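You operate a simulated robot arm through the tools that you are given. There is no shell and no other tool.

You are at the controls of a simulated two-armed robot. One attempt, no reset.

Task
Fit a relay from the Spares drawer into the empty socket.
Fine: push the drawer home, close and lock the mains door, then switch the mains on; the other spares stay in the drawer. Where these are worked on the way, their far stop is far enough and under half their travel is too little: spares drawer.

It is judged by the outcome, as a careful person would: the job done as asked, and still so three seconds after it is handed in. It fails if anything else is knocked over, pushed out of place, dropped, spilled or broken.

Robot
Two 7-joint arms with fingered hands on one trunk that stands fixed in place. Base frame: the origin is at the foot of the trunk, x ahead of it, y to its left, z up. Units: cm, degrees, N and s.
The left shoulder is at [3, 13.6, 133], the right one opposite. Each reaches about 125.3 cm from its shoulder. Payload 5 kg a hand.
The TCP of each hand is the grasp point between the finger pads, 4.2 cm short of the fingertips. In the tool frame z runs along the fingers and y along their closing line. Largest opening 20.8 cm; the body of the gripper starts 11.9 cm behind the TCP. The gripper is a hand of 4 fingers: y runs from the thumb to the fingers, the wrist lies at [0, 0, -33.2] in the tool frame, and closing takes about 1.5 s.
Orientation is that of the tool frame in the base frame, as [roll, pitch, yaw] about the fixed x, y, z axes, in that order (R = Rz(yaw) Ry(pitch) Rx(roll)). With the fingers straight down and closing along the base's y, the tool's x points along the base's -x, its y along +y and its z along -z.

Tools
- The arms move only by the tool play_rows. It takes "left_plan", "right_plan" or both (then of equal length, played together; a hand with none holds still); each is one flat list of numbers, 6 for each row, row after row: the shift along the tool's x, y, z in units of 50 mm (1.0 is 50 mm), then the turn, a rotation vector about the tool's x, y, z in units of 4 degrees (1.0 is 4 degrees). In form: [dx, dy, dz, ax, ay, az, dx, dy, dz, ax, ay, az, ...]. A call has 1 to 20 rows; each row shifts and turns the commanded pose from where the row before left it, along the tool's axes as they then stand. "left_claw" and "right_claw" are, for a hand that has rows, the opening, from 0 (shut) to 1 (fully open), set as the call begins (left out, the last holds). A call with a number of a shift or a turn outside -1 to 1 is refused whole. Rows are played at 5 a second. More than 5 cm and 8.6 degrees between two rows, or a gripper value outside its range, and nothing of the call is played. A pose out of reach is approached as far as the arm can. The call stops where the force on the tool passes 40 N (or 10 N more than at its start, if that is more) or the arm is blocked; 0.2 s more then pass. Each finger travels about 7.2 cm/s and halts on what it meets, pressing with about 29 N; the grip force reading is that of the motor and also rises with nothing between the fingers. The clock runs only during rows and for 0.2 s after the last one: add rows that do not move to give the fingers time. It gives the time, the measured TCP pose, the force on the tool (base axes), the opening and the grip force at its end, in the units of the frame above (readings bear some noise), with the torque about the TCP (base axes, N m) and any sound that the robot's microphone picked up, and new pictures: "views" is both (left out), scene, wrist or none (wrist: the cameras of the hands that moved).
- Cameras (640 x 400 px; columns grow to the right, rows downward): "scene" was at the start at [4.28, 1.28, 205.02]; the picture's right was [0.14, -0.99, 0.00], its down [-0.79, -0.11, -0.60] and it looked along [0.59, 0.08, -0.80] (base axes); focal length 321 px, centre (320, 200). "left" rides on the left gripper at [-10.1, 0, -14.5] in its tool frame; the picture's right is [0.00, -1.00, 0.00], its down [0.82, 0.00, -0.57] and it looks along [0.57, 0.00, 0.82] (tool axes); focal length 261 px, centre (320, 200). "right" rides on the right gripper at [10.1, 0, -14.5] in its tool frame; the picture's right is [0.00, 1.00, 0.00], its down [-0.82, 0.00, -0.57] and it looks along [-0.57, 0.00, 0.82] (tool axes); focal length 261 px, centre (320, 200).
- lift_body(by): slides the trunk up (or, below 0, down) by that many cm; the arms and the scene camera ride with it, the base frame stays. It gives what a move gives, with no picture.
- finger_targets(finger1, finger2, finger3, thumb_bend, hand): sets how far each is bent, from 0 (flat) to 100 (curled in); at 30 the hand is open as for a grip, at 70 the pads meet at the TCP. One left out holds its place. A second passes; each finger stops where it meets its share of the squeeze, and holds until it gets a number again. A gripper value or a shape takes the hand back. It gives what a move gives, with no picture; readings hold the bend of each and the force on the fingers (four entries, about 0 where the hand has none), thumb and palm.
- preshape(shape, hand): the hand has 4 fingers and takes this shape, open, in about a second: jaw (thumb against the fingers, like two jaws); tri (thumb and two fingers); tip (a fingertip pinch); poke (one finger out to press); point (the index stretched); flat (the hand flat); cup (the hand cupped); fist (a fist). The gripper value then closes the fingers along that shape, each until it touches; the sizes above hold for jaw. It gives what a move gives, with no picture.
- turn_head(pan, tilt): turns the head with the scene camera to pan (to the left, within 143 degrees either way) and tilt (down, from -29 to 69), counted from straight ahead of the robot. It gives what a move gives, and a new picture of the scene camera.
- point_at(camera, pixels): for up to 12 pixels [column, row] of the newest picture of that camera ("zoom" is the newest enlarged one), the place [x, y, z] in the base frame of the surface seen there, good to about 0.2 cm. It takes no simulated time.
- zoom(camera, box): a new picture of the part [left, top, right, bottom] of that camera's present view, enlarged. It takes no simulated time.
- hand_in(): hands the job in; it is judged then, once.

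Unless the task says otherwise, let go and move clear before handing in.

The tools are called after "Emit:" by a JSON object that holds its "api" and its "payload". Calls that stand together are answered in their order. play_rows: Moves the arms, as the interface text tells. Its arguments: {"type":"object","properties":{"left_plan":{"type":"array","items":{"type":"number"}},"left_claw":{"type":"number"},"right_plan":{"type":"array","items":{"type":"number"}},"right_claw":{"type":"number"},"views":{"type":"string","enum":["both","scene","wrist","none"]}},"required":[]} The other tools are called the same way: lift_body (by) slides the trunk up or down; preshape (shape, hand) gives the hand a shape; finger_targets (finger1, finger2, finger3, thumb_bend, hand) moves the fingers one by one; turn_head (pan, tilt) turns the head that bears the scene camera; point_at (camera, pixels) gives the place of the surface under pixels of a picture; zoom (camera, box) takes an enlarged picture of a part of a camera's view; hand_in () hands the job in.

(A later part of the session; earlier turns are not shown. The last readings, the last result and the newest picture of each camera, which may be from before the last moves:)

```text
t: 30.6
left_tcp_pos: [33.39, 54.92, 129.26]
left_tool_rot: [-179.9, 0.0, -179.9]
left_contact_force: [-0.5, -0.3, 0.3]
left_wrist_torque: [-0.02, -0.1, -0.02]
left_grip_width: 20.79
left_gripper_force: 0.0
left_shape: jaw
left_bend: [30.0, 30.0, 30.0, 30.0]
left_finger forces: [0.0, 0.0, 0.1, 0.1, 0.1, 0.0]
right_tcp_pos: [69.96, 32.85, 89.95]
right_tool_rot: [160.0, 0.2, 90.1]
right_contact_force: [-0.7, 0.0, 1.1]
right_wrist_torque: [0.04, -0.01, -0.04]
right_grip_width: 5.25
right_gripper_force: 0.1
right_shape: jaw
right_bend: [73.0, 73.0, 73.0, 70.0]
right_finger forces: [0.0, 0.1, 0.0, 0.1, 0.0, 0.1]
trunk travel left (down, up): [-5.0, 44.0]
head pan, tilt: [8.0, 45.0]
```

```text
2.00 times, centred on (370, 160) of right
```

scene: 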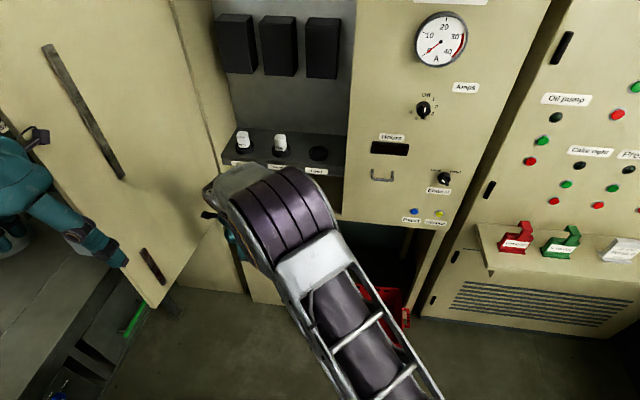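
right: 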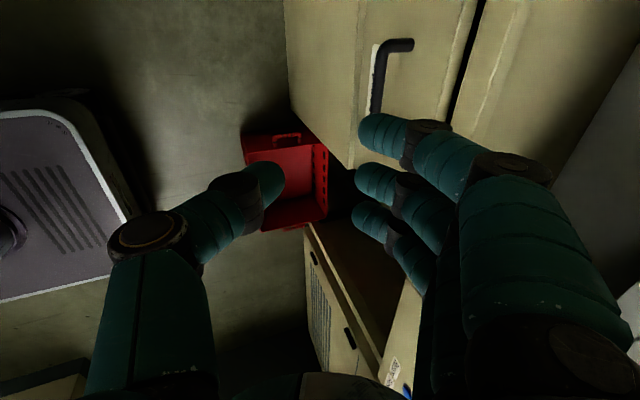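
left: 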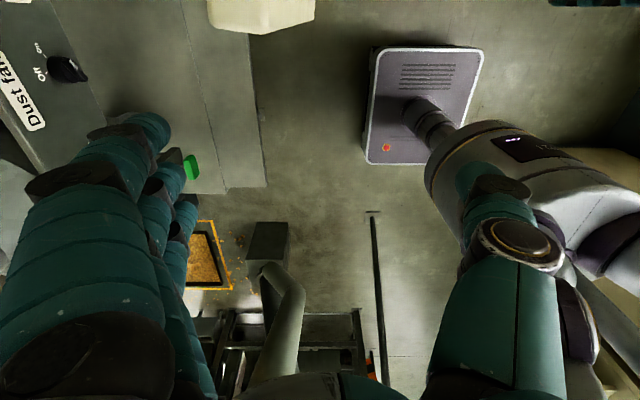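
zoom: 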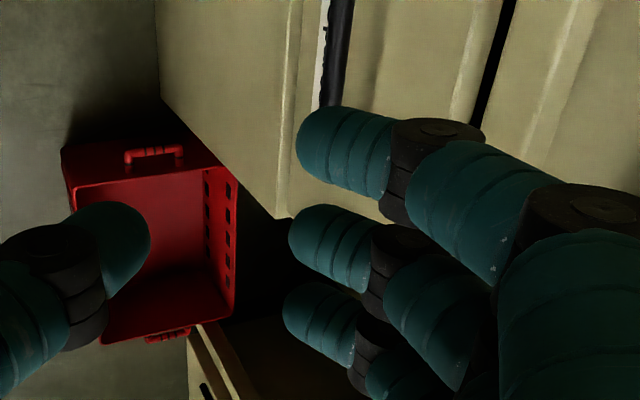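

Fingers lie along a line ~35° inward of the tool axis, so at a 40° hand tilt they'll point straight down behind the bar. I'll tilt another 20° and move to just above the gap (TCP ≈ 84.4, 32.4, 80).

Emit:
{"api": "play_rows", "payload": {"right_plan": [0, 0, 0, -1, 0, 0, 0, 0, 0, -1, 0, 0, 0, 0, 0, -1, 0, 0, 0, 0, 0, -1, 0, 0, 0, 0, 0, -1, 0, 0, -0.022, 0.23, 0.845, 0, 0, 0, -0.022, 0.23, 0.845, 0, 0, 0, -0.022, 0.23, 0.845, 0, 0, 0, -0.022, 0.23, 0.845, 0, 0, 0], "views": "both"}}

```text
t: 32.6
left_tcp_pos: [33.44, 54.85, 129.06]
left_tool_rot: [-179.9, -0.1, -180.0]
left_contact_force: [0.1, 0.5, 0.1]
left_wrist_torque: [-0.07, 0.04, 0.01]
left_grip_width: 20.8
left_gripper_force: 0.0
left_shape: jaw
left_bend: [30.0, 30.0, 30.0, 30.0]
left_finger forces: [0.0, 0.0, 0.0, 0.1, 0.0, 0.0]
right_tcp_pos: [83.67, 32.67, 80.15]
right_tool_rot: [140.1, 0.1, 90.0]
right_contact_force: [-15.7, -3.3, 3.6]
right_wrist_torque: [0.13, -0.75, -0.18]
right_grip_width: 5.08
right_gripper_force: 0.1
right_shape: jaw
right_bend: [74.0, 74.0, 74.0, 70.0]
right_finger forces: [5.8, 5.6, 5.0, 0.1, 0.0, 0.0]
trunk travel left (down, up): [-5.0, 44.0]
head pan, tilt: [8.0, 45.0]
stopped in row 9 (right hand): the force on the tool passed its limit at 147 N (the readings are from after the stop); the commanded pose is now the measured one
```

scene: 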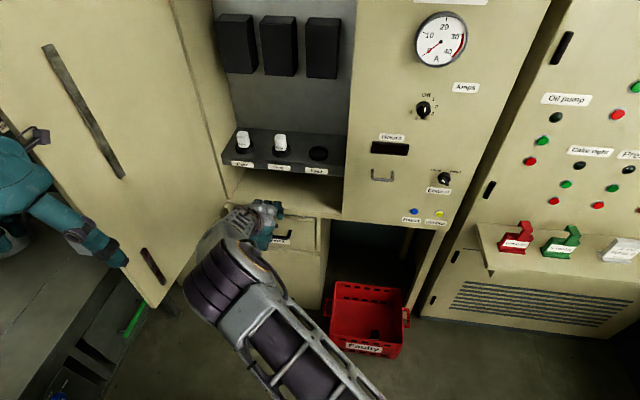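
right: 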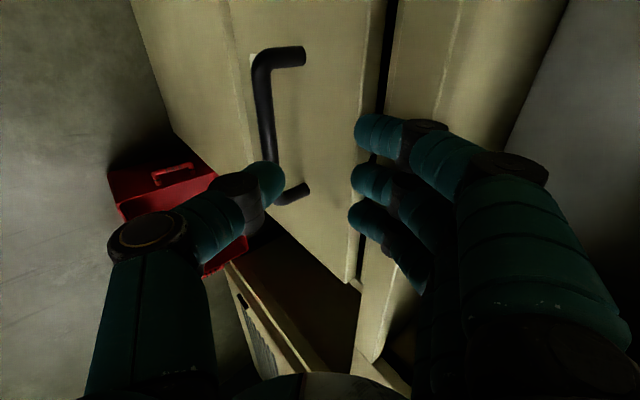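

The fingers touched the cabinet edge (−15.7 N residual), so they sit farther out than estimated. I'll back off in −x first and re-measure.

Emit:
{"api": "play_rows", "payload": {"right_plan": [0, -0.31, -0.26, 0, 0, 0, 0, 0, 0, 0, 0, 0], "views": "wrist"}}

Emit:
{"api": "zoom", "payload": {"camera": "right", "box": [230, 30, 530, 230]}}

Emit:
{"api": "point_at", "payload": {"camera": "right", "pixels": [[366, 128], [395, 128], [425, 135], [470, 150], [520, 165], [360, 180], [358, 215], [275, 178], [245, 190], [262, 100], [285, 195], [290, 55]]}}

```text
t: 33.2
left_tcp_pos: [33.67, 54.85, 129.24]
left_tool_rot: [-179.9, -0.2, -180.0]
left_contact_force: [0.4, -0.5, -0.4]
left_wrist_torque: [0.04, 0.07, -0.01]
left_grip_width: 20.78
left_gripper_force: 0.2
left_shape: jaw
left_bend: [30.0, 30.0, 30.0, 30.0]
left_finger forces: [0.1, 0.0, 0.0, 0.0, 0.0, 0.0]
right_tcp_pos: [81.95, 32.48, 79.94]
right_tool_rot: [140.2, 0.2, 90.1]
right_contact_force: [0.7, 0.1, -0.3]
right_wrist_torque: [0.0, 0.02, 0.02]
right_grip_width: 5.19
right_gripper_force: 0.1
right_shape: jaw
right_bend: [73.0, 73.0, 73.0, 70.0]
right_finger forces: [0.0, 0.1, 0.0, 0.0, 0.0, 0.1]
trunk travel left (down, up): [-5.0, 44.0]
head pan, tilt: [8.0, 45.0]
```

right: 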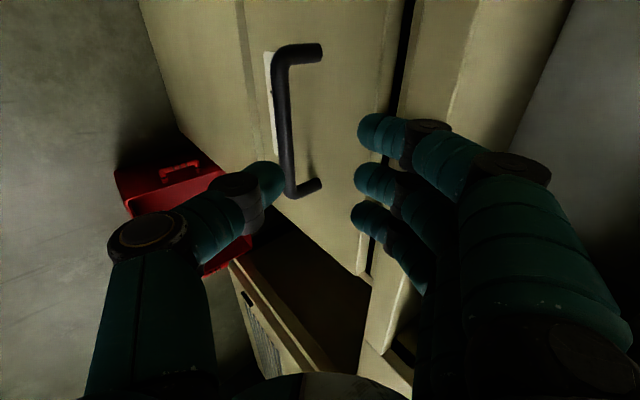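

```text
2.00 times, centred on (380, 130) of right
```

zoom: 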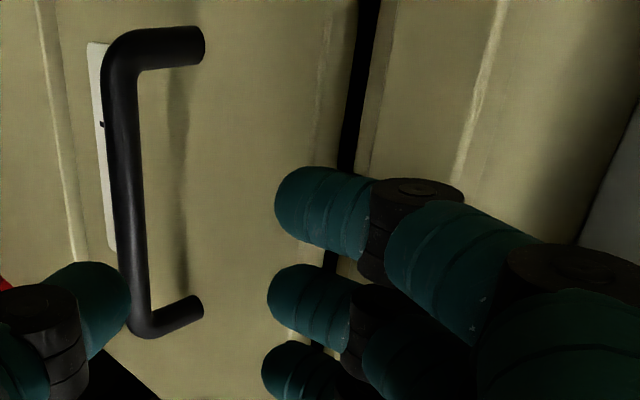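

```text
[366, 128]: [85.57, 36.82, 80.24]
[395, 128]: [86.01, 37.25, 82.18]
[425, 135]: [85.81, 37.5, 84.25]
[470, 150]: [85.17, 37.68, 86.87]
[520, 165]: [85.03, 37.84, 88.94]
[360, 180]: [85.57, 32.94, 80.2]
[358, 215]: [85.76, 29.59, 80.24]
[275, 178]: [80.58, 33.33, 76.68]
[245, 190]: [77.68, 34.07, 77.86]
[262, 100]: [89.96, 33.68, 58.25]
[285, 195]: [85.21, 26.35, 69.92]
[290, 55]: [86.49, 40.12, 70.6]
```

Free again (0.7 N). The finger backs sit ~6 cm ahead of the TCP, so I'll use TCP x≈83.1 and lower the fingers straight down into the gap behind the bar, slowly.

Emit:
{"api": "play_rows", "payload": {"right_plan": [0.03, 0.09, 0.075, 0, 0, 0, 0, 0.09, 0.075, 0, 0, 0, 0, -0.187, 0.222, 0, 0, 0, 0, -0.187, 0.222, 0, 0, 0, 0, -0.187, 0.222, 0, 0, 0, 0, -0.187, 0.222, 0, 0, 0], "views": "wrist"}}

Emit:
{"api": "zoom", "payload": {"camera": "right", "box": [230, 30, 530, 230]}}

```text
t: 34.6
left_tcp_pos: [33.52, 54.84, 129.02]
left_tool_rot: [-179.9, -0.3, 180.0]
left_contact_force: [-0.4, 0.1, 0.6]
left_wrist_torque: [0.0, 0.01, 0.03]
left_grip_width: 20.77
left_gripper_force: 0.1
left_shape: jaw
left_bend: [30.0, 30.0, 30.0, 30.0]
left_finger forces: [0.0, 0.0, 0.1, 0.0, 0.0, 0.0]
right_tcp_pos: [83.15, 32.68, 74.35]
right_tool_rot: [140.1, 0.2, 90.2]
right_contact_force: [0.7, 0.2, -0.1]
right_wrist_torque: [-0.04, 0.03, 0.01]
right_grip_width: 5.18
right_gripper_force: 0.1
right_shape: jaw
right_bend: [73.0, 73.0, 73.0, 70.0]
right_finger forces: [0.1, 0.1, 0.1, 0.0, 0.0, 0.0]
trunk travel left (down, up): [-5.0, 44.0]
head pan, tilt: [8.0, 45.0]
```

right: 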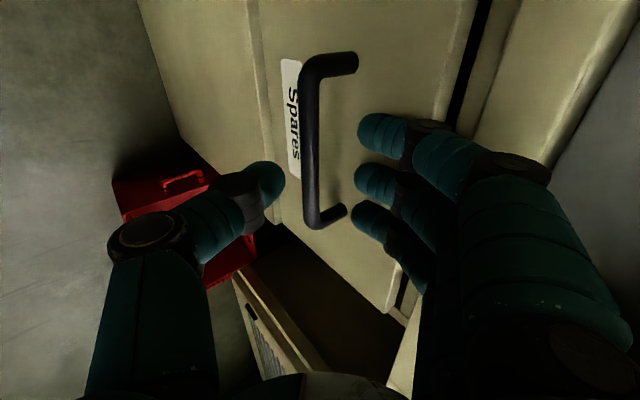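

```text
2.00 times, centred on (380, 130) of right
```

zoom: 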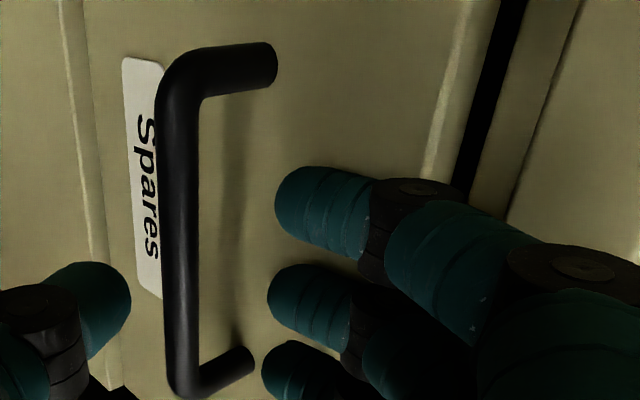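

Clear so far, with the fingers sitting just above the gap between bar and face; the lower standoff at (345,212) should pass outside the third finger. I continue down about 6 cm.

Emit:
{"api": "play_rows", "payload": {"right_plan": [0.02, -0.15, 0.178, 0, 0, 0, 0.02, -0.15, 0.178, 0, 0, 0, 0, -0.15, 0.178, 0, 0, 0, 0, -0.15, 0.178, 0, 0, 0, 0, -0.15, 0.178, 0, 0, 0], "views": "wrist"}}

Emit:
{"api": "zoom", "payload": {"camera": "right", "box": [230, 30, 530, 230]}}

```text
t: 35.8
left_tcp_pos: [33.67, 54.81, 129.1]
left_tool_rot: [-179.9, -0.1, -179.9]
left_contact_force: [0.1, 0.7, -0.5]
left_wrist_torque: [0.01, 0.04, -0.01]
left_grip_width: 20.79
left_gripper_force: 0.1
left_shape: jaw
left_bend: [30.0, 30.0, 30.0, 30.0]
left_finger forces: [0.1, 0.0, 0.0, 0.0, 0.0, 0.0]
right_tcp_pos: [82.99, 32.91, 68.51]
right_tool_rot: [140.2, 0.2, 90.1]
right_contact_force: [0.0, -0.9, -0.5]
right_wrist_torque: [-0.01, 0.02, -0.05]
right_grip_width: 5.23
right_gripper_force: 0.1
right_shape: jaw
right_bend: [73.0, 73.0, 73.0, 70.0]
right_finger forces: [0.0, 0.1, 0.1, 0.0, 0.0, 0.0]
trunk travel left (down, up): [-5.0, 44.0]
head pan, tilt: [8.0, 45.0]
```

right: 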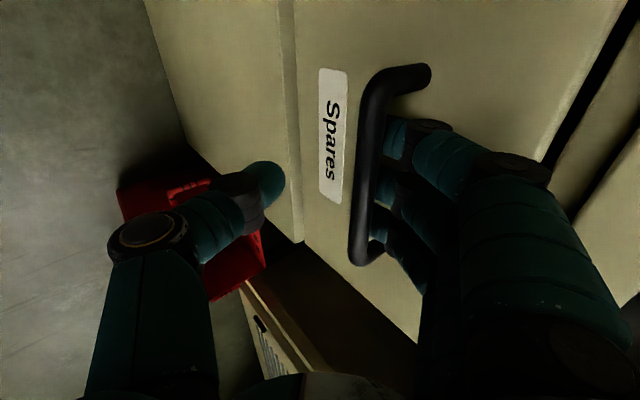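

```text
2.00 times, centred on (380, 130) of right
```

zoom: 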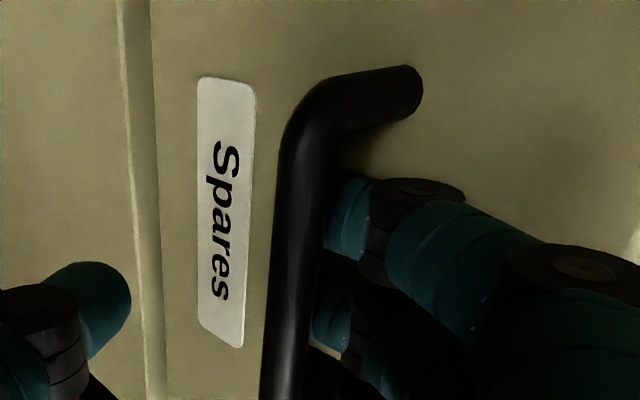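

All three fingers are behind the bar (zoom (340,215), (335,315)) with no contact force. Now I pull straight back in −x, about 20 cm.

Emit:
{"api": "play_rows", "payload": {"right_plan": [0, -0.15, -0.13, 0, 0, 0, 0, -0.15, -0.13, 0, 0, 0, 0, -0.3, -0.257, 0, 0, 0, 0, -0.3, -0.257, 0, 0, 0, 0, -0.3, -0.257, 0, 0, 0, 0, -0.3, -0.257, 0, 0, 0, 0, -0.3, -0.257, 0, 0, 0, 0, -0.3, -0.257, 0, 0, 0, 0, -0.3, -0.257, 0, 0, 0, 0, -0.3, -0.257, 0, 0, 0], "views": "both"}}

```text
t: 37.5
left_tcp_pos: [33.54, 54.84, 129.26]
left_tool_rot: [179.9, 0.0, 180.0]
left_contact_force: [0.4, -1.1, 0.1]
left_wrist_torque: [0.11, 0.02, 0.01]
left_grip_width: 20.77
left_gripper_force: 0.2
left_shape: jaw
left_bend: [30.0, 30.0, 30.0, 30.0]
left_finger forces: [0.1, 0.0, 0.0, 0.0, 0.0, 0.0]
right_tcp_pos: [72.32, 31.55, 68.54]
right_tool_rot: [140.1, -0.5, 89.1]
right_contact_force: [0.4, 13.4, 0.0]
right_wrist_torque: [-0.22, 0.01, 0.71]
right_grip_width: 5.22
right_gripper_force: 0.1
right_shape: jaw
right_bend: [73.0, 73.0, 73.0, 70.0]
right_finger forces: [0.0, 0.1, 14.6, 0.0, 0.1, 0.0]
trunk travel left (down, up): [-5.0, 44.0]
head pan, tilt: [8.0, 45.0]
stopped in row 8 (right hand): the force on the tool passed its limit at 50 N (the readings are from after the stop); the commanded pose is now the measured one
```

scene: 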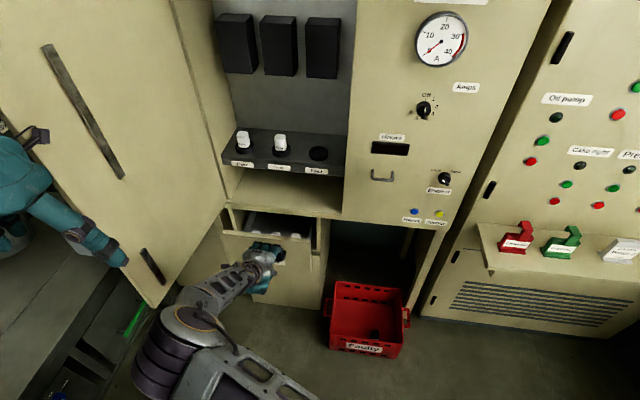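
right: 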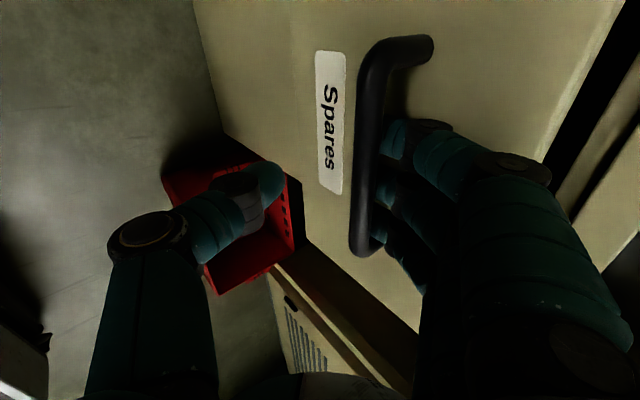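

The drawer came out ~10 cm; the stop was finger 3 pushing sideways on the standoff (+13 N in y) since the hand drifted −y. I'll check the contents and the elbow position before continuing.

Emit:
{"api": "point_at", "payload": {"camera": "scene", "pixels": [[190, 325], [150, 380], [240, 280], [265, 235], [297, 240], [230, 230], [310, 240], [285, 228], [230, 370]]}}

Emit:
{"api": "zoom", "payload": {"camera": "scene", "box": [210, 190, 340, 290]}}

```text
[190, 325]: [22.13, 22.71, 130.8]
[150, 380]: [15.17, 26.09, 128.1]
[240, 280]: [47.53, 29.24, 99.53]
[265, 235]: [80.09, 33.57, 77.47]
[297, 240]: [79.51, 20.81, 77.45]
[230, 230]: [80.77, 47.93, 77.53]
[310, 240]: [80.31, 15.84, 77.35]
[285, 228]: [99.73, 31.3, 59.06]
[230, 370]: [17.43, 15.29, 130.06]
```

```text
4.00 times, centred on (275, 240) of scene
```

zoom: 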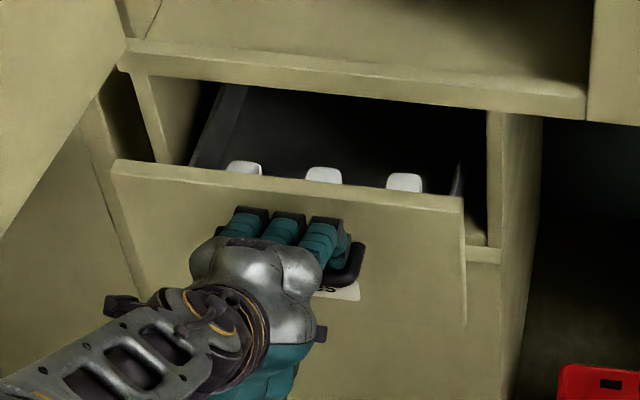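

Three relays stand in the drawer near its front. The right elbow sits at about (18, 24, 128), close to the left upper arm, so before pulling further I'll move the left arm outward, and re-centre the right hand by +1.2 cm in y.

Emit:
{"api": "play_rows", "payload": {"left_plan": [0.25, 0.6, 0, 0, 0, 0, 0.25, 0.6, 0, 0, 0, 0, 0.25, 0.6, 0, 0, 0, 0, 0.25, 0.6, 0, 0, 0, 0, 0.25, 0.6, 0, 0, 0, 0, 0.25, 0.6, 0, 0, 0, 0], "right_plan": [0.08, 0, 0, 0, 0, 0, 0.08, 0, 0, 0, 0, 0, 0.08, 0, 0, 0, 0, 0, 0, 0, 0, 0, 0, 0, 0, 0, 0, 0, 0, 0, 0, 0, 0, 0, 0, 0], "views": "both"}}

```text
t: 38.9
left_tcp_pos: [25.9, 73.15, 129.21]
left_tool_rot: [-179.9, 0.0, -180.0]
left_contact_force: [0.3, 0.3, -0.3]
left_wrist_torque: [-0.09, -0.03, 0.03]
left_grip_width: 20.81
left_gripper_force: 0.1
left_shape: jaw
left_bend: [30.0, 30.0, 30.0, 30.0]
left_finger forces: [0.0, 0.1, 0.0, 0.0, 0.1, 0.1]
right_tcp_pos: [72.46, 31.74, 67.82]
right_tool_rot: [140.5, -0.3, 88.3]
right_contact_force: [0.8, 0.7, 0.5]
right_wrist_torque: [-0.14, -0.07, 0.13]
right_grip_width: 5.25
right_gripper_force: 0.1
right_shape: jaw
right_bend: [73.0, 73.0, 73.0, 70.0]
right_finger forces: [0.0, 0.0, 1.9, 0.1, 0.1, 0.0]
trunk travel left (down, up): [-5.0, 44.0]
head pan, tilt: [8.0, 45.0]
```

scene: 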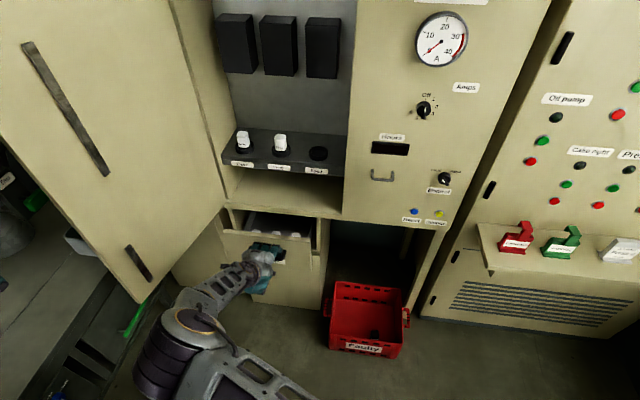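
right: 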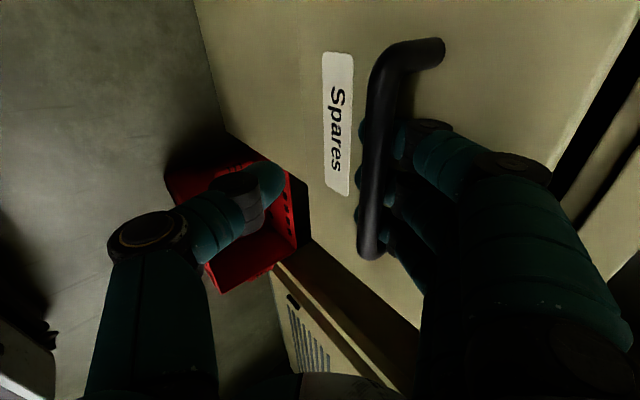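
left: 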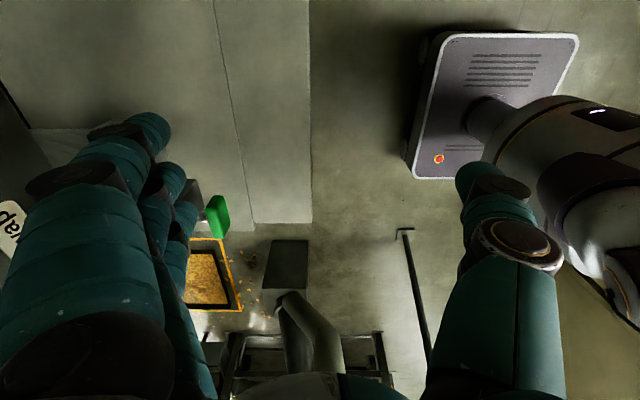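

The door's free edge shifted left a bit in the picture (its strip moved from (155,265) to (138,262)) — the left wrist camera housing likely nudged it. I'll measure the door's new angle.

Emit:
{"api": "point_at", "payload": {"camera": "scene", "pixels": [[20, 150], [60, 100], [140, 265], [105, 240], [140, 295], [200, 150], [218, 200], [190, 325], [150, 380], [242, 220], [300, 232]]}}

```text
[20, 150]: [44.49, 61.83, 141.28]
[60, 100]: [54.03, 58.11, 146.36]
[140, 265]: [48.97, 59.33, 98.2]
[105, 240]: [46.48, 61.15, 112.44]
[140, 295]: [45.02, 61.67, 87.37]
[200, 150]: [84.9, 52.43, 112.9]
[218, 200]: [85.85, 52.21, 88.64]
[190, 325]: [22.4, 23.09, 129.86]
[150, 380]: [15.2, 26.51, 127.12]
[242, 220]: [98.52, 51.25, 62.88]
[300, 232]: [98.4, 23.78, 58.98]
```

Only the door angle changed by about 6° (still just open), harmless. I continue pulling the drawer with smaller steps and a little +y compensation.

Emit:
{"api": "play_rows", "payload": {"right_plan": [0.1, 0, 0, 0, 0, 0.2, 0.06, -0.15, -0.12, 0, 0, 0.2, 0.03, -0.2, -0.17, 0, 0, 0, 0.03, -0.2, -0.17, 0, 0, 0, 0.03, -0.2, -0.17, 0, 0, 0, 0.03, -0.2, -0.17, 0, 0, 0, 0.03, -0.2, -0.17, 0, 0, 0], "views": "both"}}

```text
t: 39.7
left_tcp_pos: [25.8, 73.01, 129.4]
left_tool_rot: [180.0, 0.0, -180.0]
left_contact_force: [0.7, -0.1, 0.9]
left_wrist_torque: [0.09, 0.04, 0.04]
left_grip_width: 20.83
left_gripper_force: 0.0
left_shape: jaw
left_bend: [30.0, 30.0, 30.0, 30.0]
left_finger forces: [0.1, 0.1, 0.0, 0.0, 0.0, 0.0]
right_tcp_pos: [72.68, 31.97, 68.12]
right_tool_rot: [140.3, -2.5, 86.1]
right_contact_force: [-1.7, 15.9, 4.3]
right_wrist_torque: [-0.5, -0.2, 0.73]
right_grip_width: 5.26
right_gripper_force: 0.0
right_shape: jaw
right_bend: [73.0, 73.0, 73.0, 70.0]
right_finger forces: [0.1, 0.0, 16.7, 0.0, 0.0, 0.0]
trunk travel left (down, up): [-5.0, 44.0]
head pan, tilt: [8.0, 45.0]
stopped in row 3 (right hand): the force on the tool passed its limit at 51 N (the readings are from after the stop); the commanded pose is now the measured one
```

scene: 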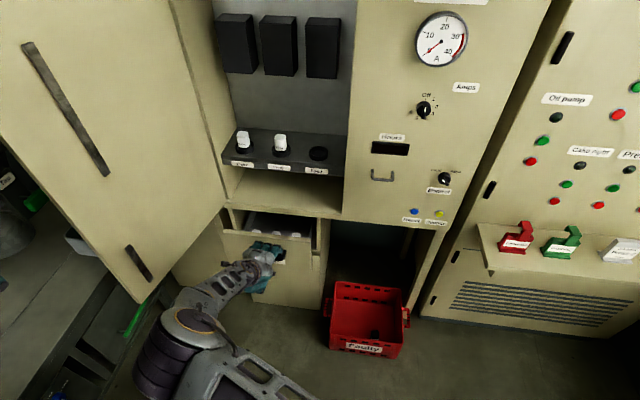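
right: 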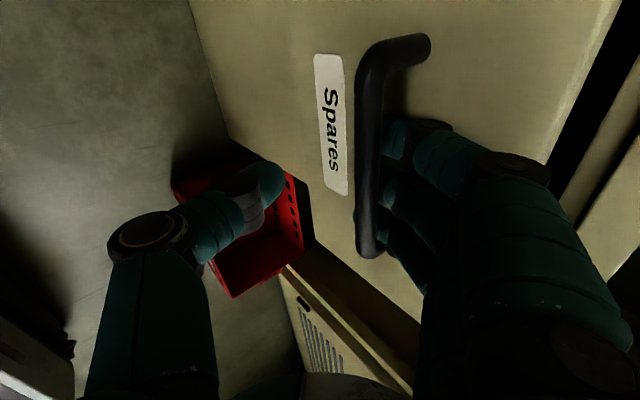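

I turned the wrong way about z, pressing finger 3 on the standoff. I'll undo that rotation and shift +y to free it, then test the pull again.

Emit:
{"api": "play_rows", "payload": {"right_plan": [0.05, 0.02, 0.02, 0, 0.05, -0.4, 0.05, 0.02, 0.02, 0, 0.05, -0.4, 0.05, 0, 0, 0, 0.05, -0.35], "views": "wrist"}}

Emit:
{"api": "zoom", "payload": {"camera": "right", "box": [300, 20, 500, 320]}}

```text
t: 40.5
left_tcp_pos: [25.76, 72.88, 129.39]
left_tool_rot: [180.0, 0.1, 180.0]
left_contact_force: [-0.8, -0.4, 0.7]
left_wrist_torque: [-0.01, -0.04, 0.0]
left_grip_width: 20.79
left_gripper_force: 0.1
left_shape: jaw
left_bend: [30.0, 30.0, 30.0, 30.0]
left_finger forces: [0.0, 0.1, 0.1, 0.1, 0.1, 0.1]
right_tcp_pos: [72.8, 32.2, 67.89]
right_tool_rot: [140.5, 0.4, 89.7]
right_contact_force: [-0.4, 0.4, 0.5]
right_wrist_torque: [0.05, -0.02, 0.03]
right_grip_width: 5.25
right_gripper_force: 0.0
right_shape: jaw
right_bend: [73.0, 73.0, 73.0, 70.0]
right_finger forces: [0.0, 0.0, 0.0, 0.0, 0.0, 0.0]
trunk travel left (down, up): [-5.0, 44.0]
head pan, tilt: [8.0, 45.0]
```

right: 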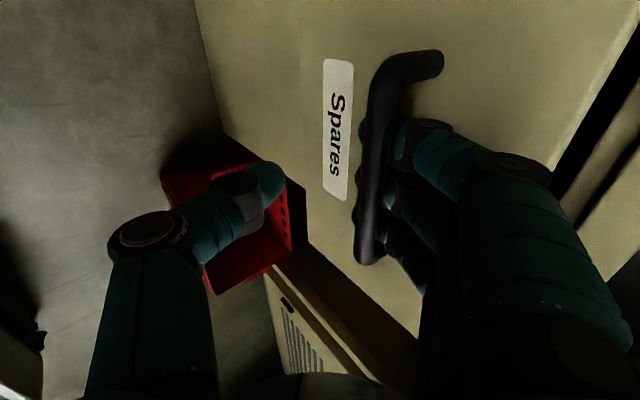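

```text
1.33 times, centred on (400, 170) of right
```

zoom: 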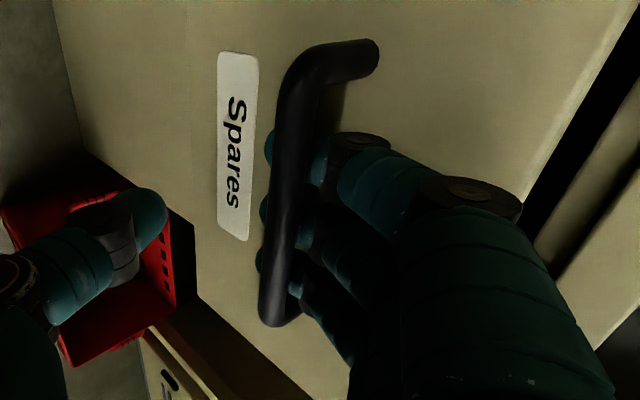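

Now contact-free at (72.8, 32.2, 67.9). I'll shift +y 1.3 cm to centre on the bar and then pull gently a few cm.

Emit:
{"api": "play_rows", "payload": {"right_plan": [0.13, 0, 0, 0, 0, 0, 0.13, 0, 0, 0, 0, 0, 0, -0.1, -0.084, 0, 0, 0, 0, -0.1, -0.084, 0, 0, 0, 0, -0.1, -0.084, 0, 0, 0, 0, -0.1, -0.084, 0, 0, 0, 0, -0.1, -0.084, 0, 0, 0, 0, -0.1, -0.084, 0, 0, 0], "views": "both"}}

```text
t: 41.8
left_tcp_pos: [25.9, 72.86, 129.46]
left_tool_rot: [179.9, 0.1, 179.9]
left_contact_force: [1.5, -2.2, 0.1]
left_wrist_torque: [0.1, 0.13, 0.01]
left_grip_width: 20.78
left_gripper_force: 0.1
left_shape: jaw
left_bend: [30.0, 30.0, 30.0, 30.0]
left_finger forces: [0.0, 0.0, 0.0, 0.0, 0.0, 0.0]
right_tcp_pos: [72.42, 31.63, 67.48]
right_tool_rot: [140.6, -0.5, 88.1]
right_contact_force: [-0.2, 17.8, 5.8]
right_wrist_torque: [-0.7, -0.31, 0.79]
right_grip_width: 5.3
right_gripper_force: 0.1
right_shape: jaw
right_bend: [73.0, 73.0, 73.0, 70.0]
right_finger forces: [0.0, 0.1, 17.7, 0.0, 0.0, 0.0]
trunk travel left (down, up): [-5.0, 44.0]
head pan, tilt: [8.0, 45.0]
stopped in row 6 (right hand): the force on the tool passed its limit at 46 N (the readings are from after the stop); the commanded pose is now the measured one
```

scene: 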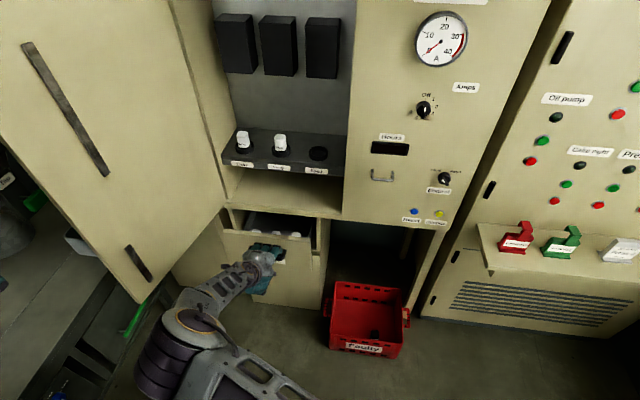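
right: 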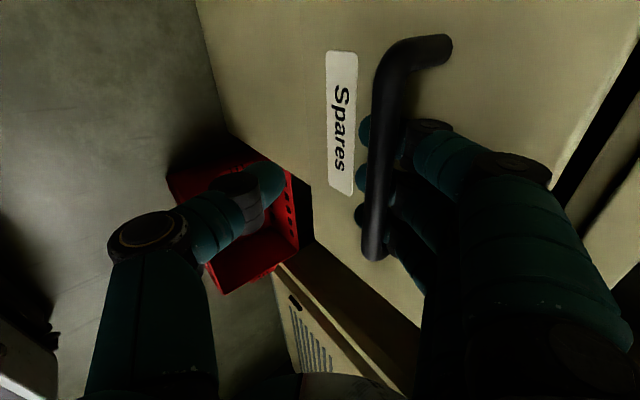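

The right elbow is jammed against the left shoulder (left hand twitched too), so it deflects sideways; this isn't necessarily the drawer's stop. I'll unhook: free the fingers, then rise out of the gap.

Emit:
{"api": "play_rows", "payload": {"right_plan": [0.03, 0.12, 0.1, 0, 0.05, -0.25, 0.03, 0.06, 0.05, 0, 0, -0.25, 0, 0.19, -0.23, 0, 0, 0, 0, 0.19, -0.23, 0, 0, 0, 0, 0.19, -0.23, 0, 0, 0, 0, 0.19, -0.23, 0, 0, 0, 0, 0.19, -0.23, 0, 0, 0, 0, 0.19, -0.23, 0, 0, 0, 0, 0.19, -0.23, 0, 0, 0, 0, 0.19, -0.23, 0, 0, 0], "views": "both"}}

```text
t: 44.0
left_tcp_pos: [25.77, 72.97, 129.48]
left_tool_rot: [179.9, 0.1, -179.9]
left_contact_force: [1.0, -0.2, 0.0]
left_wrist_torque: [0.02, -0.04, 0.02]
left_grip_width: 20.83
left_gripper_force: 0.1
left_shape: jaw
left_bend: [30.0, 30.0, 30.0, 30.0]
left_finger forces: [0.0, 0.0, 0.0, 0.0, 0.0, 0.1]
right_tcp_pos: [73.54, 31.78, 79.21]
right_tool_rot: [140.9, 0.9, 89.6]
right_contact_force: [0.4, -0.5, -0.4]
right_wrist_torque: [0.01, -0.03, 0.02]
right_grip_width: 5.17
right_gripper_force: 0.0
right_shape: jaw
right_bend: [73.0, 73.0, 73.0, 70.0]
right_finger forces: [0.0, 0.0, 0.0, 0.1, 0.0, 0.0]
trunk travel left (down, up): [-5.0, 44.0]
head pan, tilt: [8.0, 45.0]
```

scene: 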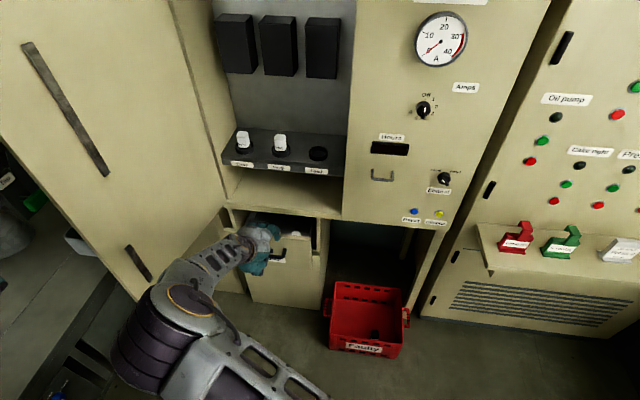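
right: 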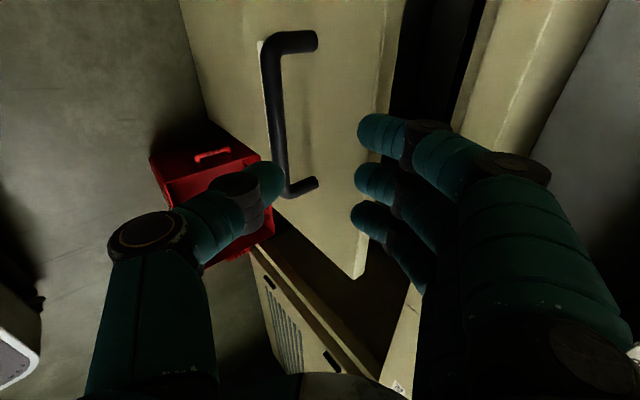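

Unhooked and clear. I'll raise 8 cm more and rotate the hand to near-vertical (15° tilt), which carries the wrist and elbow forward, away from the left shoulder.

Emit:
{"api": "play_rows", "payload": {"right_plan": [0, 0.26, -0.31, 0, 0, 0, 0, 0.26, -0.31, 0, 0, 0, 0, 0.26, -0.31, 0, 0, 0, 0, 0.26, -0.31, 0, 0, 0, 0.05, 0, 0, 1, 0, 0, 0.05, 0, 0, 1, 0, 0, 0.05, 0, 0, 1, 0, 0, 0.05, 0, 0, 1, 0, 0, 0.05, 0, 0, 1, 0, 0, 0, 0, 0, 1, 0, 0], "views": "both"}}

Emit:
{"api": "zoom", "payload": {"camera": "scene", "box": [200, 180, 340, 290]}}

```text
t: 46.2
left_tcp_pos: [25.84, 73.07, 129.38]
left_tool_rot: [179.8, 0.1, -180.0]
left_contact_force: [1.2, -0.9, -1.0]
left_wrist_torque: [0.07, 0.06, 0.0]
left_grip_width: 20.79
left_gripper_force: 0.1
left_shape: jaw
left_bend: [30.0, 30.0, 30.0, 30.0]
left_finger forces: [0.0, 0.0, 0.0, 0.1, 0.1, 0.1]
right_tcp_pos: [73.7, 33.09, 87.43]
right_tool_rot: [165.0, 0.9, 89.6]
right_contact_force: [-0.4, 0.3, -0.1]
right_wrist_torque: [0.02, 0.04, 0.01]
right_grip_width: 5.19
right_gripper_force: 0.1
right_shape: jaw
right_bend: [73.0, 73.0, 73.0, 70.0]
right_finger forces: [0.0, 0.0, 0.1, 0.0, 0.0, 0.0]
trunk travel left (down, up): [-5.0, 44.0]
head pan, tilt: [8.0, 45.0]
```

scene: 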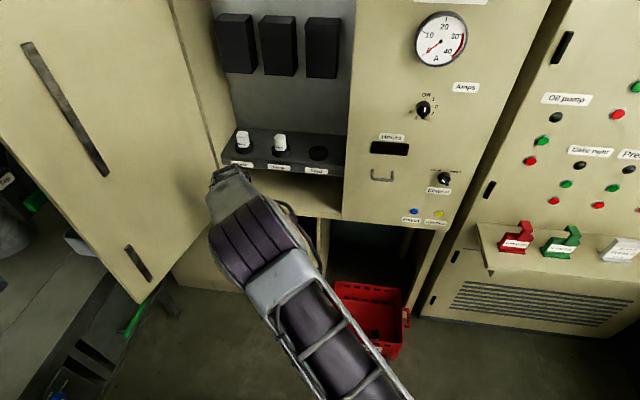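
right: 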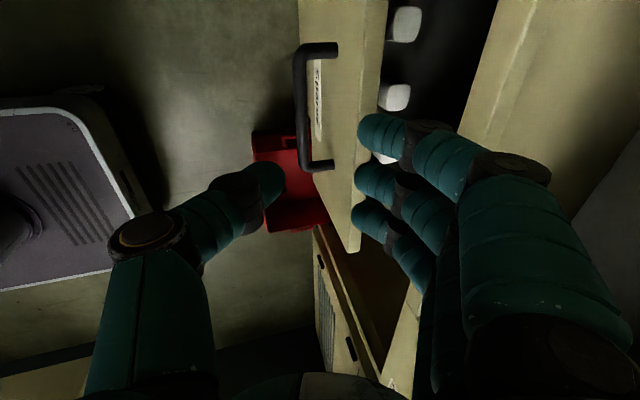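

```text
3.64 times, centred on (270, 235) of scene
```

zoom: 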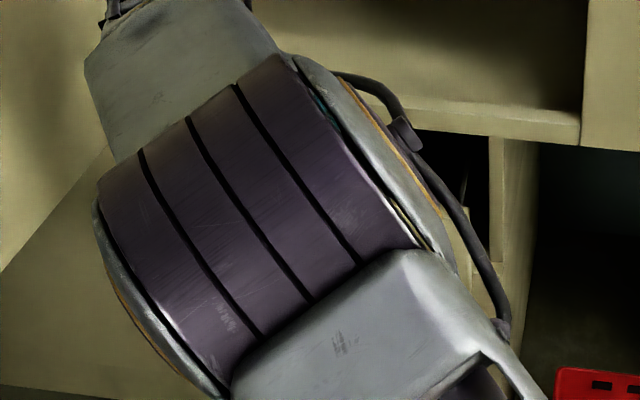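

The right camera now shows relay tops at (405,25), (393,97), (383,160) and the drawer front's upper edge. I'll measure these and the elbow.

Emit:
{"api": "point_at", "payload": {"camera": "right", "pixels": [[405, 25], [393, 97], [382, 160], [372, 40], [366, 90], [358, 210], [345, 240], [385, 20], [395, 75], [410, 105], [420, 30]]}}

Emit:
{"api": "point_at", "payload": {"camera": "scene", "pixels": [[250, 235], [230, 190], [320, 330], [310, 230], [318, 240]]}}

Emit:
{"api": "zoom", "payload": {"camera": "right", "box": [300, 0, 500, 270]}}

```text
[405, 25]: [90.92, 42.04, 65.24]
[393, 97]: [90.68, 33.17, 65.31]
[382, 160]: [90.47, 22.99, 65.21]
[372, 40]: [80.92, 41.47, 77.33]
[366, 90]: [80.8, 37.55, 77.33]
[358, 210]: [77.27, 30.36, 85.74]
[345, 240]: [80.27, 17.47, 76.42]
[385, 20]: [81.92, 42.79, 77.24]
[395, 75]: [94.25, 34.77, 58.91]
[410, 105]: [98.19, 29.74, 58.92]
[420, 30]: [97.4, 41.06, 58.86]
```

```text
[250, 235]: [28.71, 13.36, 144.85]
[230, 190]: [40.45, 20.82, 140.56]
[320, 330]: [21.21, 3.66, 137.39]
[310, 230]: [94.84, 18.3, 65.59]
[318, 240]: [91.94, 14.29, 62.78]
```

```text
1.48 times, centred on (400, 135) of right
```

zoom: 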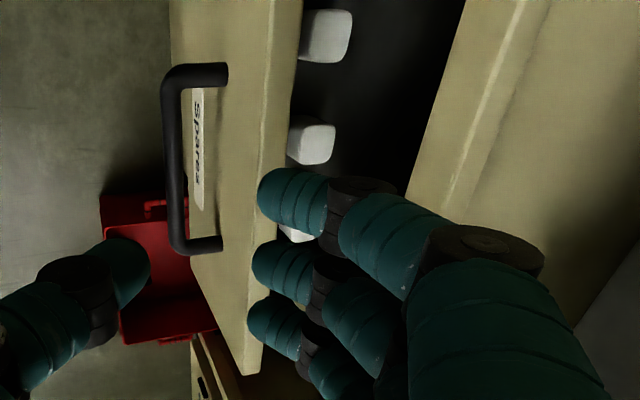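

Relay tops are at x≈90.7, z 65.2 (y≈42, 33, 23); the drawer front's top edge spans x≈80–82 at z 77.3. I'll straddle that top edge: tilt 20°, move to x=81 and lower with fingers inside and the thumb outside.

Emit:
{"api": "play_rows", "payload": {"right_plan": [0, 0, 0, -1, 0, 0, 0, 0, 0, -0.25, 0, 0, 0, 0.43, 0.25, 0, 0, 0, 0, 0.43, 0.25, 0, 0, 0, 0, 0.43, 0.25, 0, 0, 0, 0, -0.1, 0.28, 0, 0, 0, 0, -0.1, 0.28, 0, 0, 0, 0, -0.1, 0.28, 0, 0, 0], "views": "both"}}

Emit:
{"api": "zoom", "payload": {"camera": "right", "box": [240, 40, 500, 240]}}

```text
t: 48.0
left_tcp_pos: [25.79, 73.06, 129.41]
left_tool_rot: [179.9, 0.0, 180.0]
left_contact_force: [0.1, -0.1, -0.2]
left_wrist_torque: [-0.02, 0.03, -0.04]
left_grip_width: 20.77
left_gripper_force: 0.0
left_shape: jaw
left_bend: [30.0, 30.0, 30.0, 30.0]
left_finger forces: [0.0, 0.0, 0.1, 0.0, 0.1, 0.1]
right_tcp_pos: [81.11, 33.02, 81.55]
right_tool_rot: [159.8, 0.9, 89.6]
right_contact_force: [0.4, 0.4, 0.2]
right_wrist_torque: [0.0, 0.04, -0.02]
right_grip_width: 5.2
right_gripper_force: 0.0
right_shape: jaw
right_bend: [73.0, 73.0, 73.0, 70.0]
right_finger forces: [0.0, 0.0, 0.0, 0.0, 0.1, 0.1]
trunk travel left (down, up): [-5.0, 44.0]
head pan, tilt: [8.0, 45.0]
```

scene: 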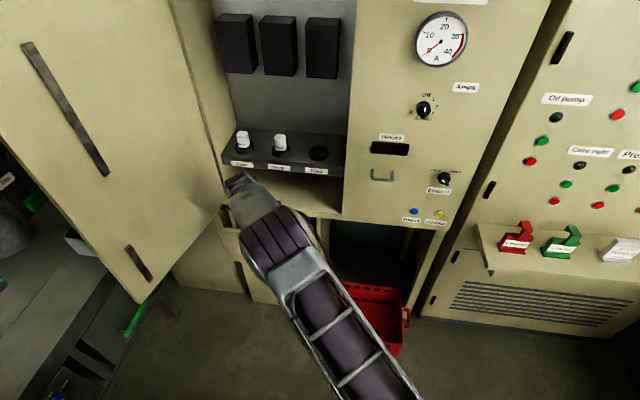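
right: 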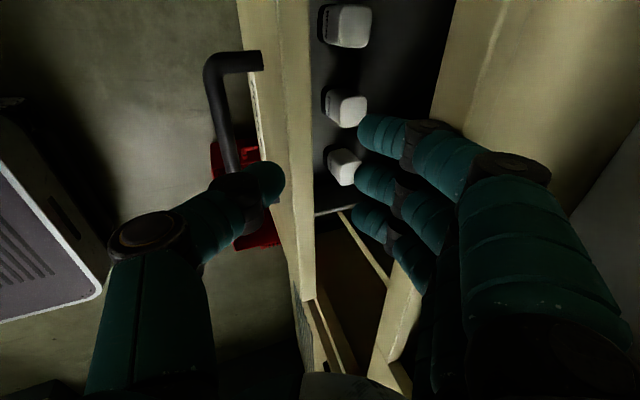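

```text
2.00 times, centred on (370, 140) of right
```

zoom: 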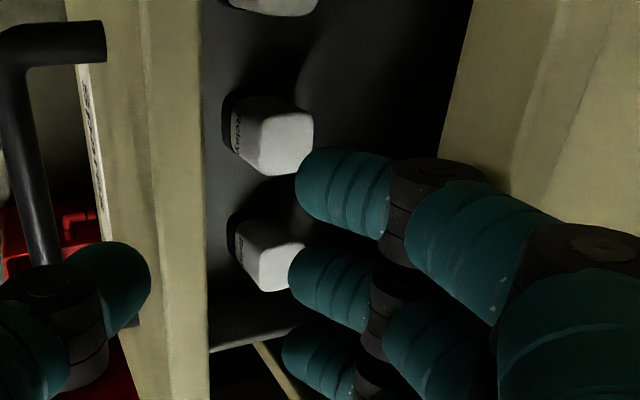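

The panel edge lies between thumb (265,180) and fingers (360,130). I lower 6 cm more so that the fingertips are inside behind the front.

Emit:
{"api": "play_rows", "payload": {"right_plan": [0, -0.085, 0.235, 0, 0, 0, 0, -0.085, 0.235, 0, 0, 0, 0, -0.085, 0.235, 0, 0, 0, 0, -0.085, 0.235, 0, 0, 0, 0, -0.085, 0.235, 0, 0, 0], "views": "wrist"}}

```text
t: 49.2
left_tcp_pos: [25.74, 72.89, 129.38]
left_tool_rot: [179.9, 0.2, -179.9]
left_contact_force: [-0.4, 0.0, 1.0]
left_wrist_torque: [-0.02, 0.02, 0.02]
left_grip_width: 20.78
left_gripper_force: 0.1
left_shape: jaw
left_bend: [30.0, 30.0, 30.0, 30.0]
left_finger forces: [0.0, 0.0, 0.0, 0.0, 0.0, 0.1]
right_tcp_pos: [81.3, 32.98, 75.24]
right_tool_rot: [160.0, 0.8, 89.6]
right_contact_force: [0.2, -0.5, -0.1]
right_wrist_torque: [-0.01, 0.07, 0.02]
right_grip_width: 5.2
right_gripper_force: 0.1
right_shape: jaw
right_bend: [73.0, 73.0, 73.0, 70.0]
right_finger forces: [0.0, 0.0, 0.1, 0.1, 0.1, 0.1]
trunk travel left (down, up): [-5.0, 44.0]
head pan, tilt: [8.0, 45.0]
```

right: 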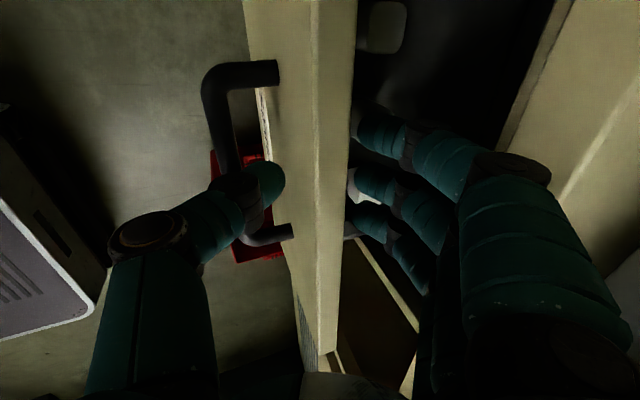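

Fingers are inside the drawer front without touching. Now I pull −x about 16 cm, hooking the inside of the front.

Emit:
{"api": "play_rows", "payload": {"right_plan": [0, -0.19, -0.07, 0, 0, 0, 0, -0.19, -0.07, 0, 0, 0, 0, -0.25, -0.09, 0, 0, 0, 0, -0.3, -0.109, 0, 0, 0, 0, -0.3, -0.109, 0, 0, 0, 0, -0.3, -0.109, 0, 0, 0, 0, -0.3, -0.109, 0, 0, 0, 0, -0.3, -0.109, 0, 0, 0, 0, -0.3, -0.109, 0, 0, 0, 0, -0.3, -0.109, 0, 0, 0], "views": "both"}}

```text
t: 51.4
left_tcp_pos: [25.74, 73.06, 129.47]
left_tool_rot: [179.9, 0.1, -180.0]
left_contact_force: [-0.4, 0.9, 0.0]
left_wrist_torque: [-0.03, -0.03, 0.0]
left_grip_width: 20.79
left_gripper_force: 0.1
left_shape: jaw
left_bend: [30.0, 30.0, 30.0, 30.0]
left_finger forces: [0.1, 0.0, 0.1, 0.1, 0.0, 0.1]
right_tcp_pos: [66.72, 32.95, 75.31]
right_tool_rot: [159.9, 0.8, 89.6]
right_contact_force: [-0.2, 0.2, -0.2]
right_wrist_torque: [0.02, -0.02, 0.02]
right_grip_width: 5.18
right_gripper_force: 0.1
right_shape: jaw
right_bend: [73.0, 73.0, 73.0, 70.0]
right_finger forces: [0.1, 0.0, 0.1, 0.1, 0.1, 0.0]
trunk travel left (down, up): [-5.0, 44.0]
head pan, tilt: [8.0, 45.0]
```

scene: 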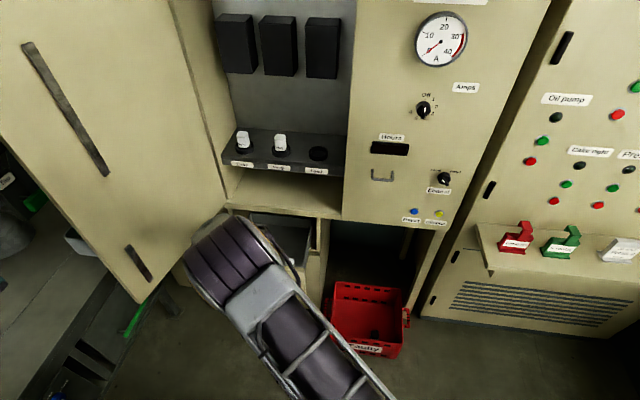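
right: 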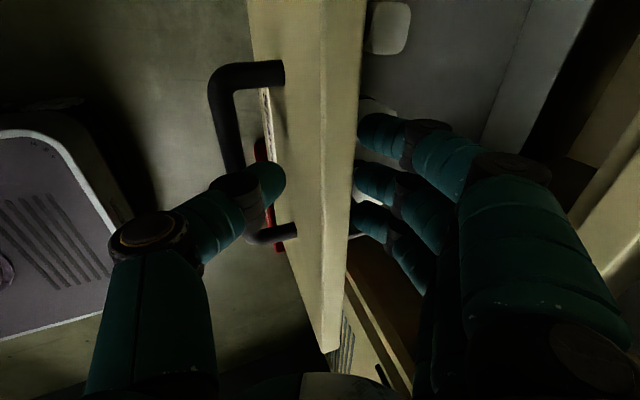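

The drawer followed freely (no residual force). I'll measure its current position and see whether more travel is possible.

Emit:
{"api": "point_at", "payload": {"camera": "right", "pixels": [[345, 60], [355, 60], [330, 250], [390, 25], [378, 105], [440, 60], [560, 60], [600, 200]]}}

Emit:
{"api": "play_rows", "payload": {"right_plan": [0, -0.2, -0.073, 0, 0, 0, 0, -0.2, -0.073, 0, 0, 0, 0, -0.2, -0.073, 0, 0, 0], "views": "wrist"}}

```text
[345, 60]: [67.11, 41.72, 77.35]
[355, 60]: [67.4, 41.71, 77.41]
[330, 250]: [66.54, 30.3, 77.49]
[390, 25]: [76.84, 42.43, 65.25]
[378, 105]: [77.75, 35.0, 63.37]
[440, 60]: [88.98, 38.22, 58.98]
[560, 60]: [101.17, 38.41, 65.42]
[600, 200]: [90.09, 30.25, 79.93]
```

```text
t: 52.2
left_tcp_pos: [25.7, 72.89, 129.33]
left_tool_rot: [179.9, 0.1, -179.9]
left_contact_force: [-0.4, 1.2, -0.5]
left_wrist_torque: [0.0, -0.03, 0.03]
left_grip_width: 20.79
left_gripper_force: 0.1
left_shape: jaw
left_bend: [30.0, 30.0, 30.0, 30.0]
left_finger forces: [0.0, 0.0, 0.1, 0.0, 0.1, 0.1]
right_tcp_pos: [63.38, 33.03, 75.19]
right_tool_rot: [159.9, 1.0, 89.6]
right_contact_force: [-0.3, -0.5, 0.8]
right_wrist_torque: [-0.04, -0.03, 0.03]
right_grip_width: 5.13
right_gripper_force: 0.0
right_shape: jaw
right_bend: [73.0, 73.0, 73.0, 70.0]
right_finger forces: [0.0, 0.0, 0.0, 0.0, 0.9, 0.0]
trunk travel left (down, up): [-5.0, 44.0]
head pan, tilt: [8.0, 45.0]
```

right: 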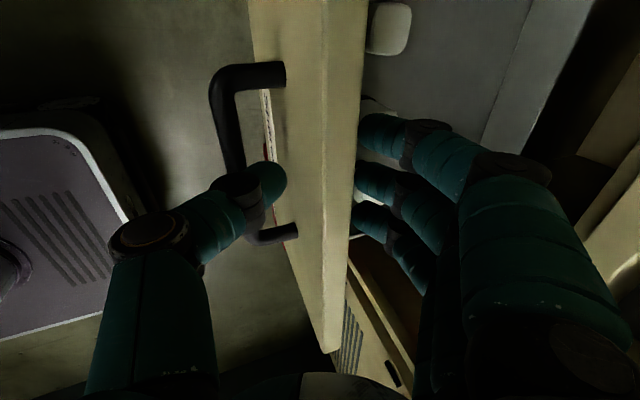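

The drawer is now out about 27 cm, with the relays around x≈73.5 and their tops at z 65.2. I'll lift the hand out of the drawer and look in with the wrist camera.

Emit:
{"api": "play_rows", "payload": {"right_plan": [0, 0.19, 0.07, 0, 0, 0, 0, 0.068, -0.188, 0, 0, 0, 0, 0.136, -0.376, 0, 0, 0, 0, 0.136, -0.376, 0, 0, 0, 0, 0.136, -0.376, 0, 0, 0, 0, 0.136, -0.376, 0, 0, 0, 0, 0.136, -0.376, 0, 0, 0, 0, 0.136, -0.376, 0, 0, 0], "views": "both"}}

Emit:
{"api": "zoom", "payload": {"camera": "right", "box": [240, 0, 560, 230]}}

```text
t: 54.0
left_tcp_pos: [25.81, 72.94, 129.62]
left_tool_rot: [179.7, 0.1, -179.8]
left_contact_force: [-0.3, -0.4, 0.1]
left_wrist_torque: [0.03, -0.01, 0.04]
left_grip_width: 20.79
left_gripper_force: 0.1
left_shape: jaw
left_bend: [30.0, 30.0, 30.0, 30.0]
left_finger forces: [0.0, 0.1, 0.0, 0.0, 0.0, 0.1]
right_tcp_pos: [64.5, 33.11, 88.32]
right_tool_rot: [160.0, 1.0, 89.6]
right_contact_force: [0.2, -0.8, -0.1]
right_wrist_torque: [0.01, -0.03, 0.01]
right_grip_width: 5.24
right_gripper_force: 0.0
right_shape: jaw
right_bend: [73.0, 73.0, 73.0, 70.0]
right_finger forces: [0.0, 0.0, 0.1, 0.0, 0.1, 0.1]
trunk travel left (down, up): [-5.0, 44.0]
head pan, tilt: [8.0, 45.0]
```

scene: 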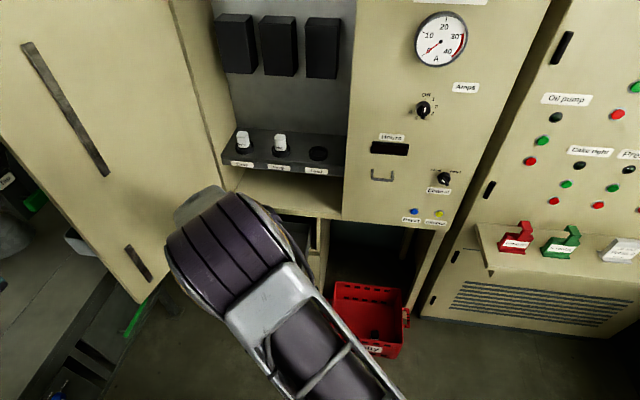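
right: 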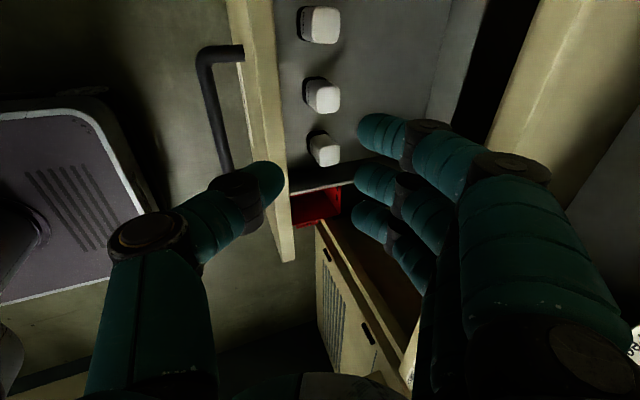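

```text
1.74 times, centred on (400, 115) of right
```

zoom: 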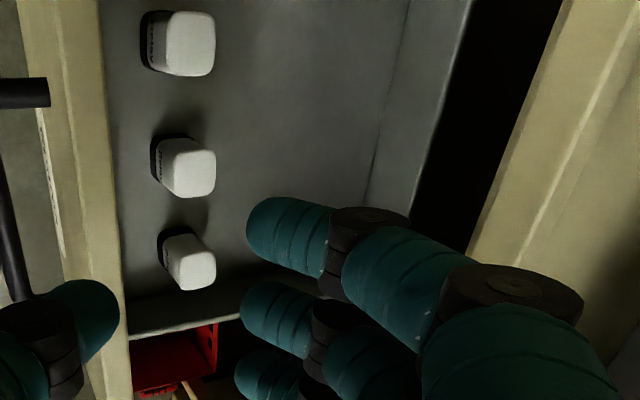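

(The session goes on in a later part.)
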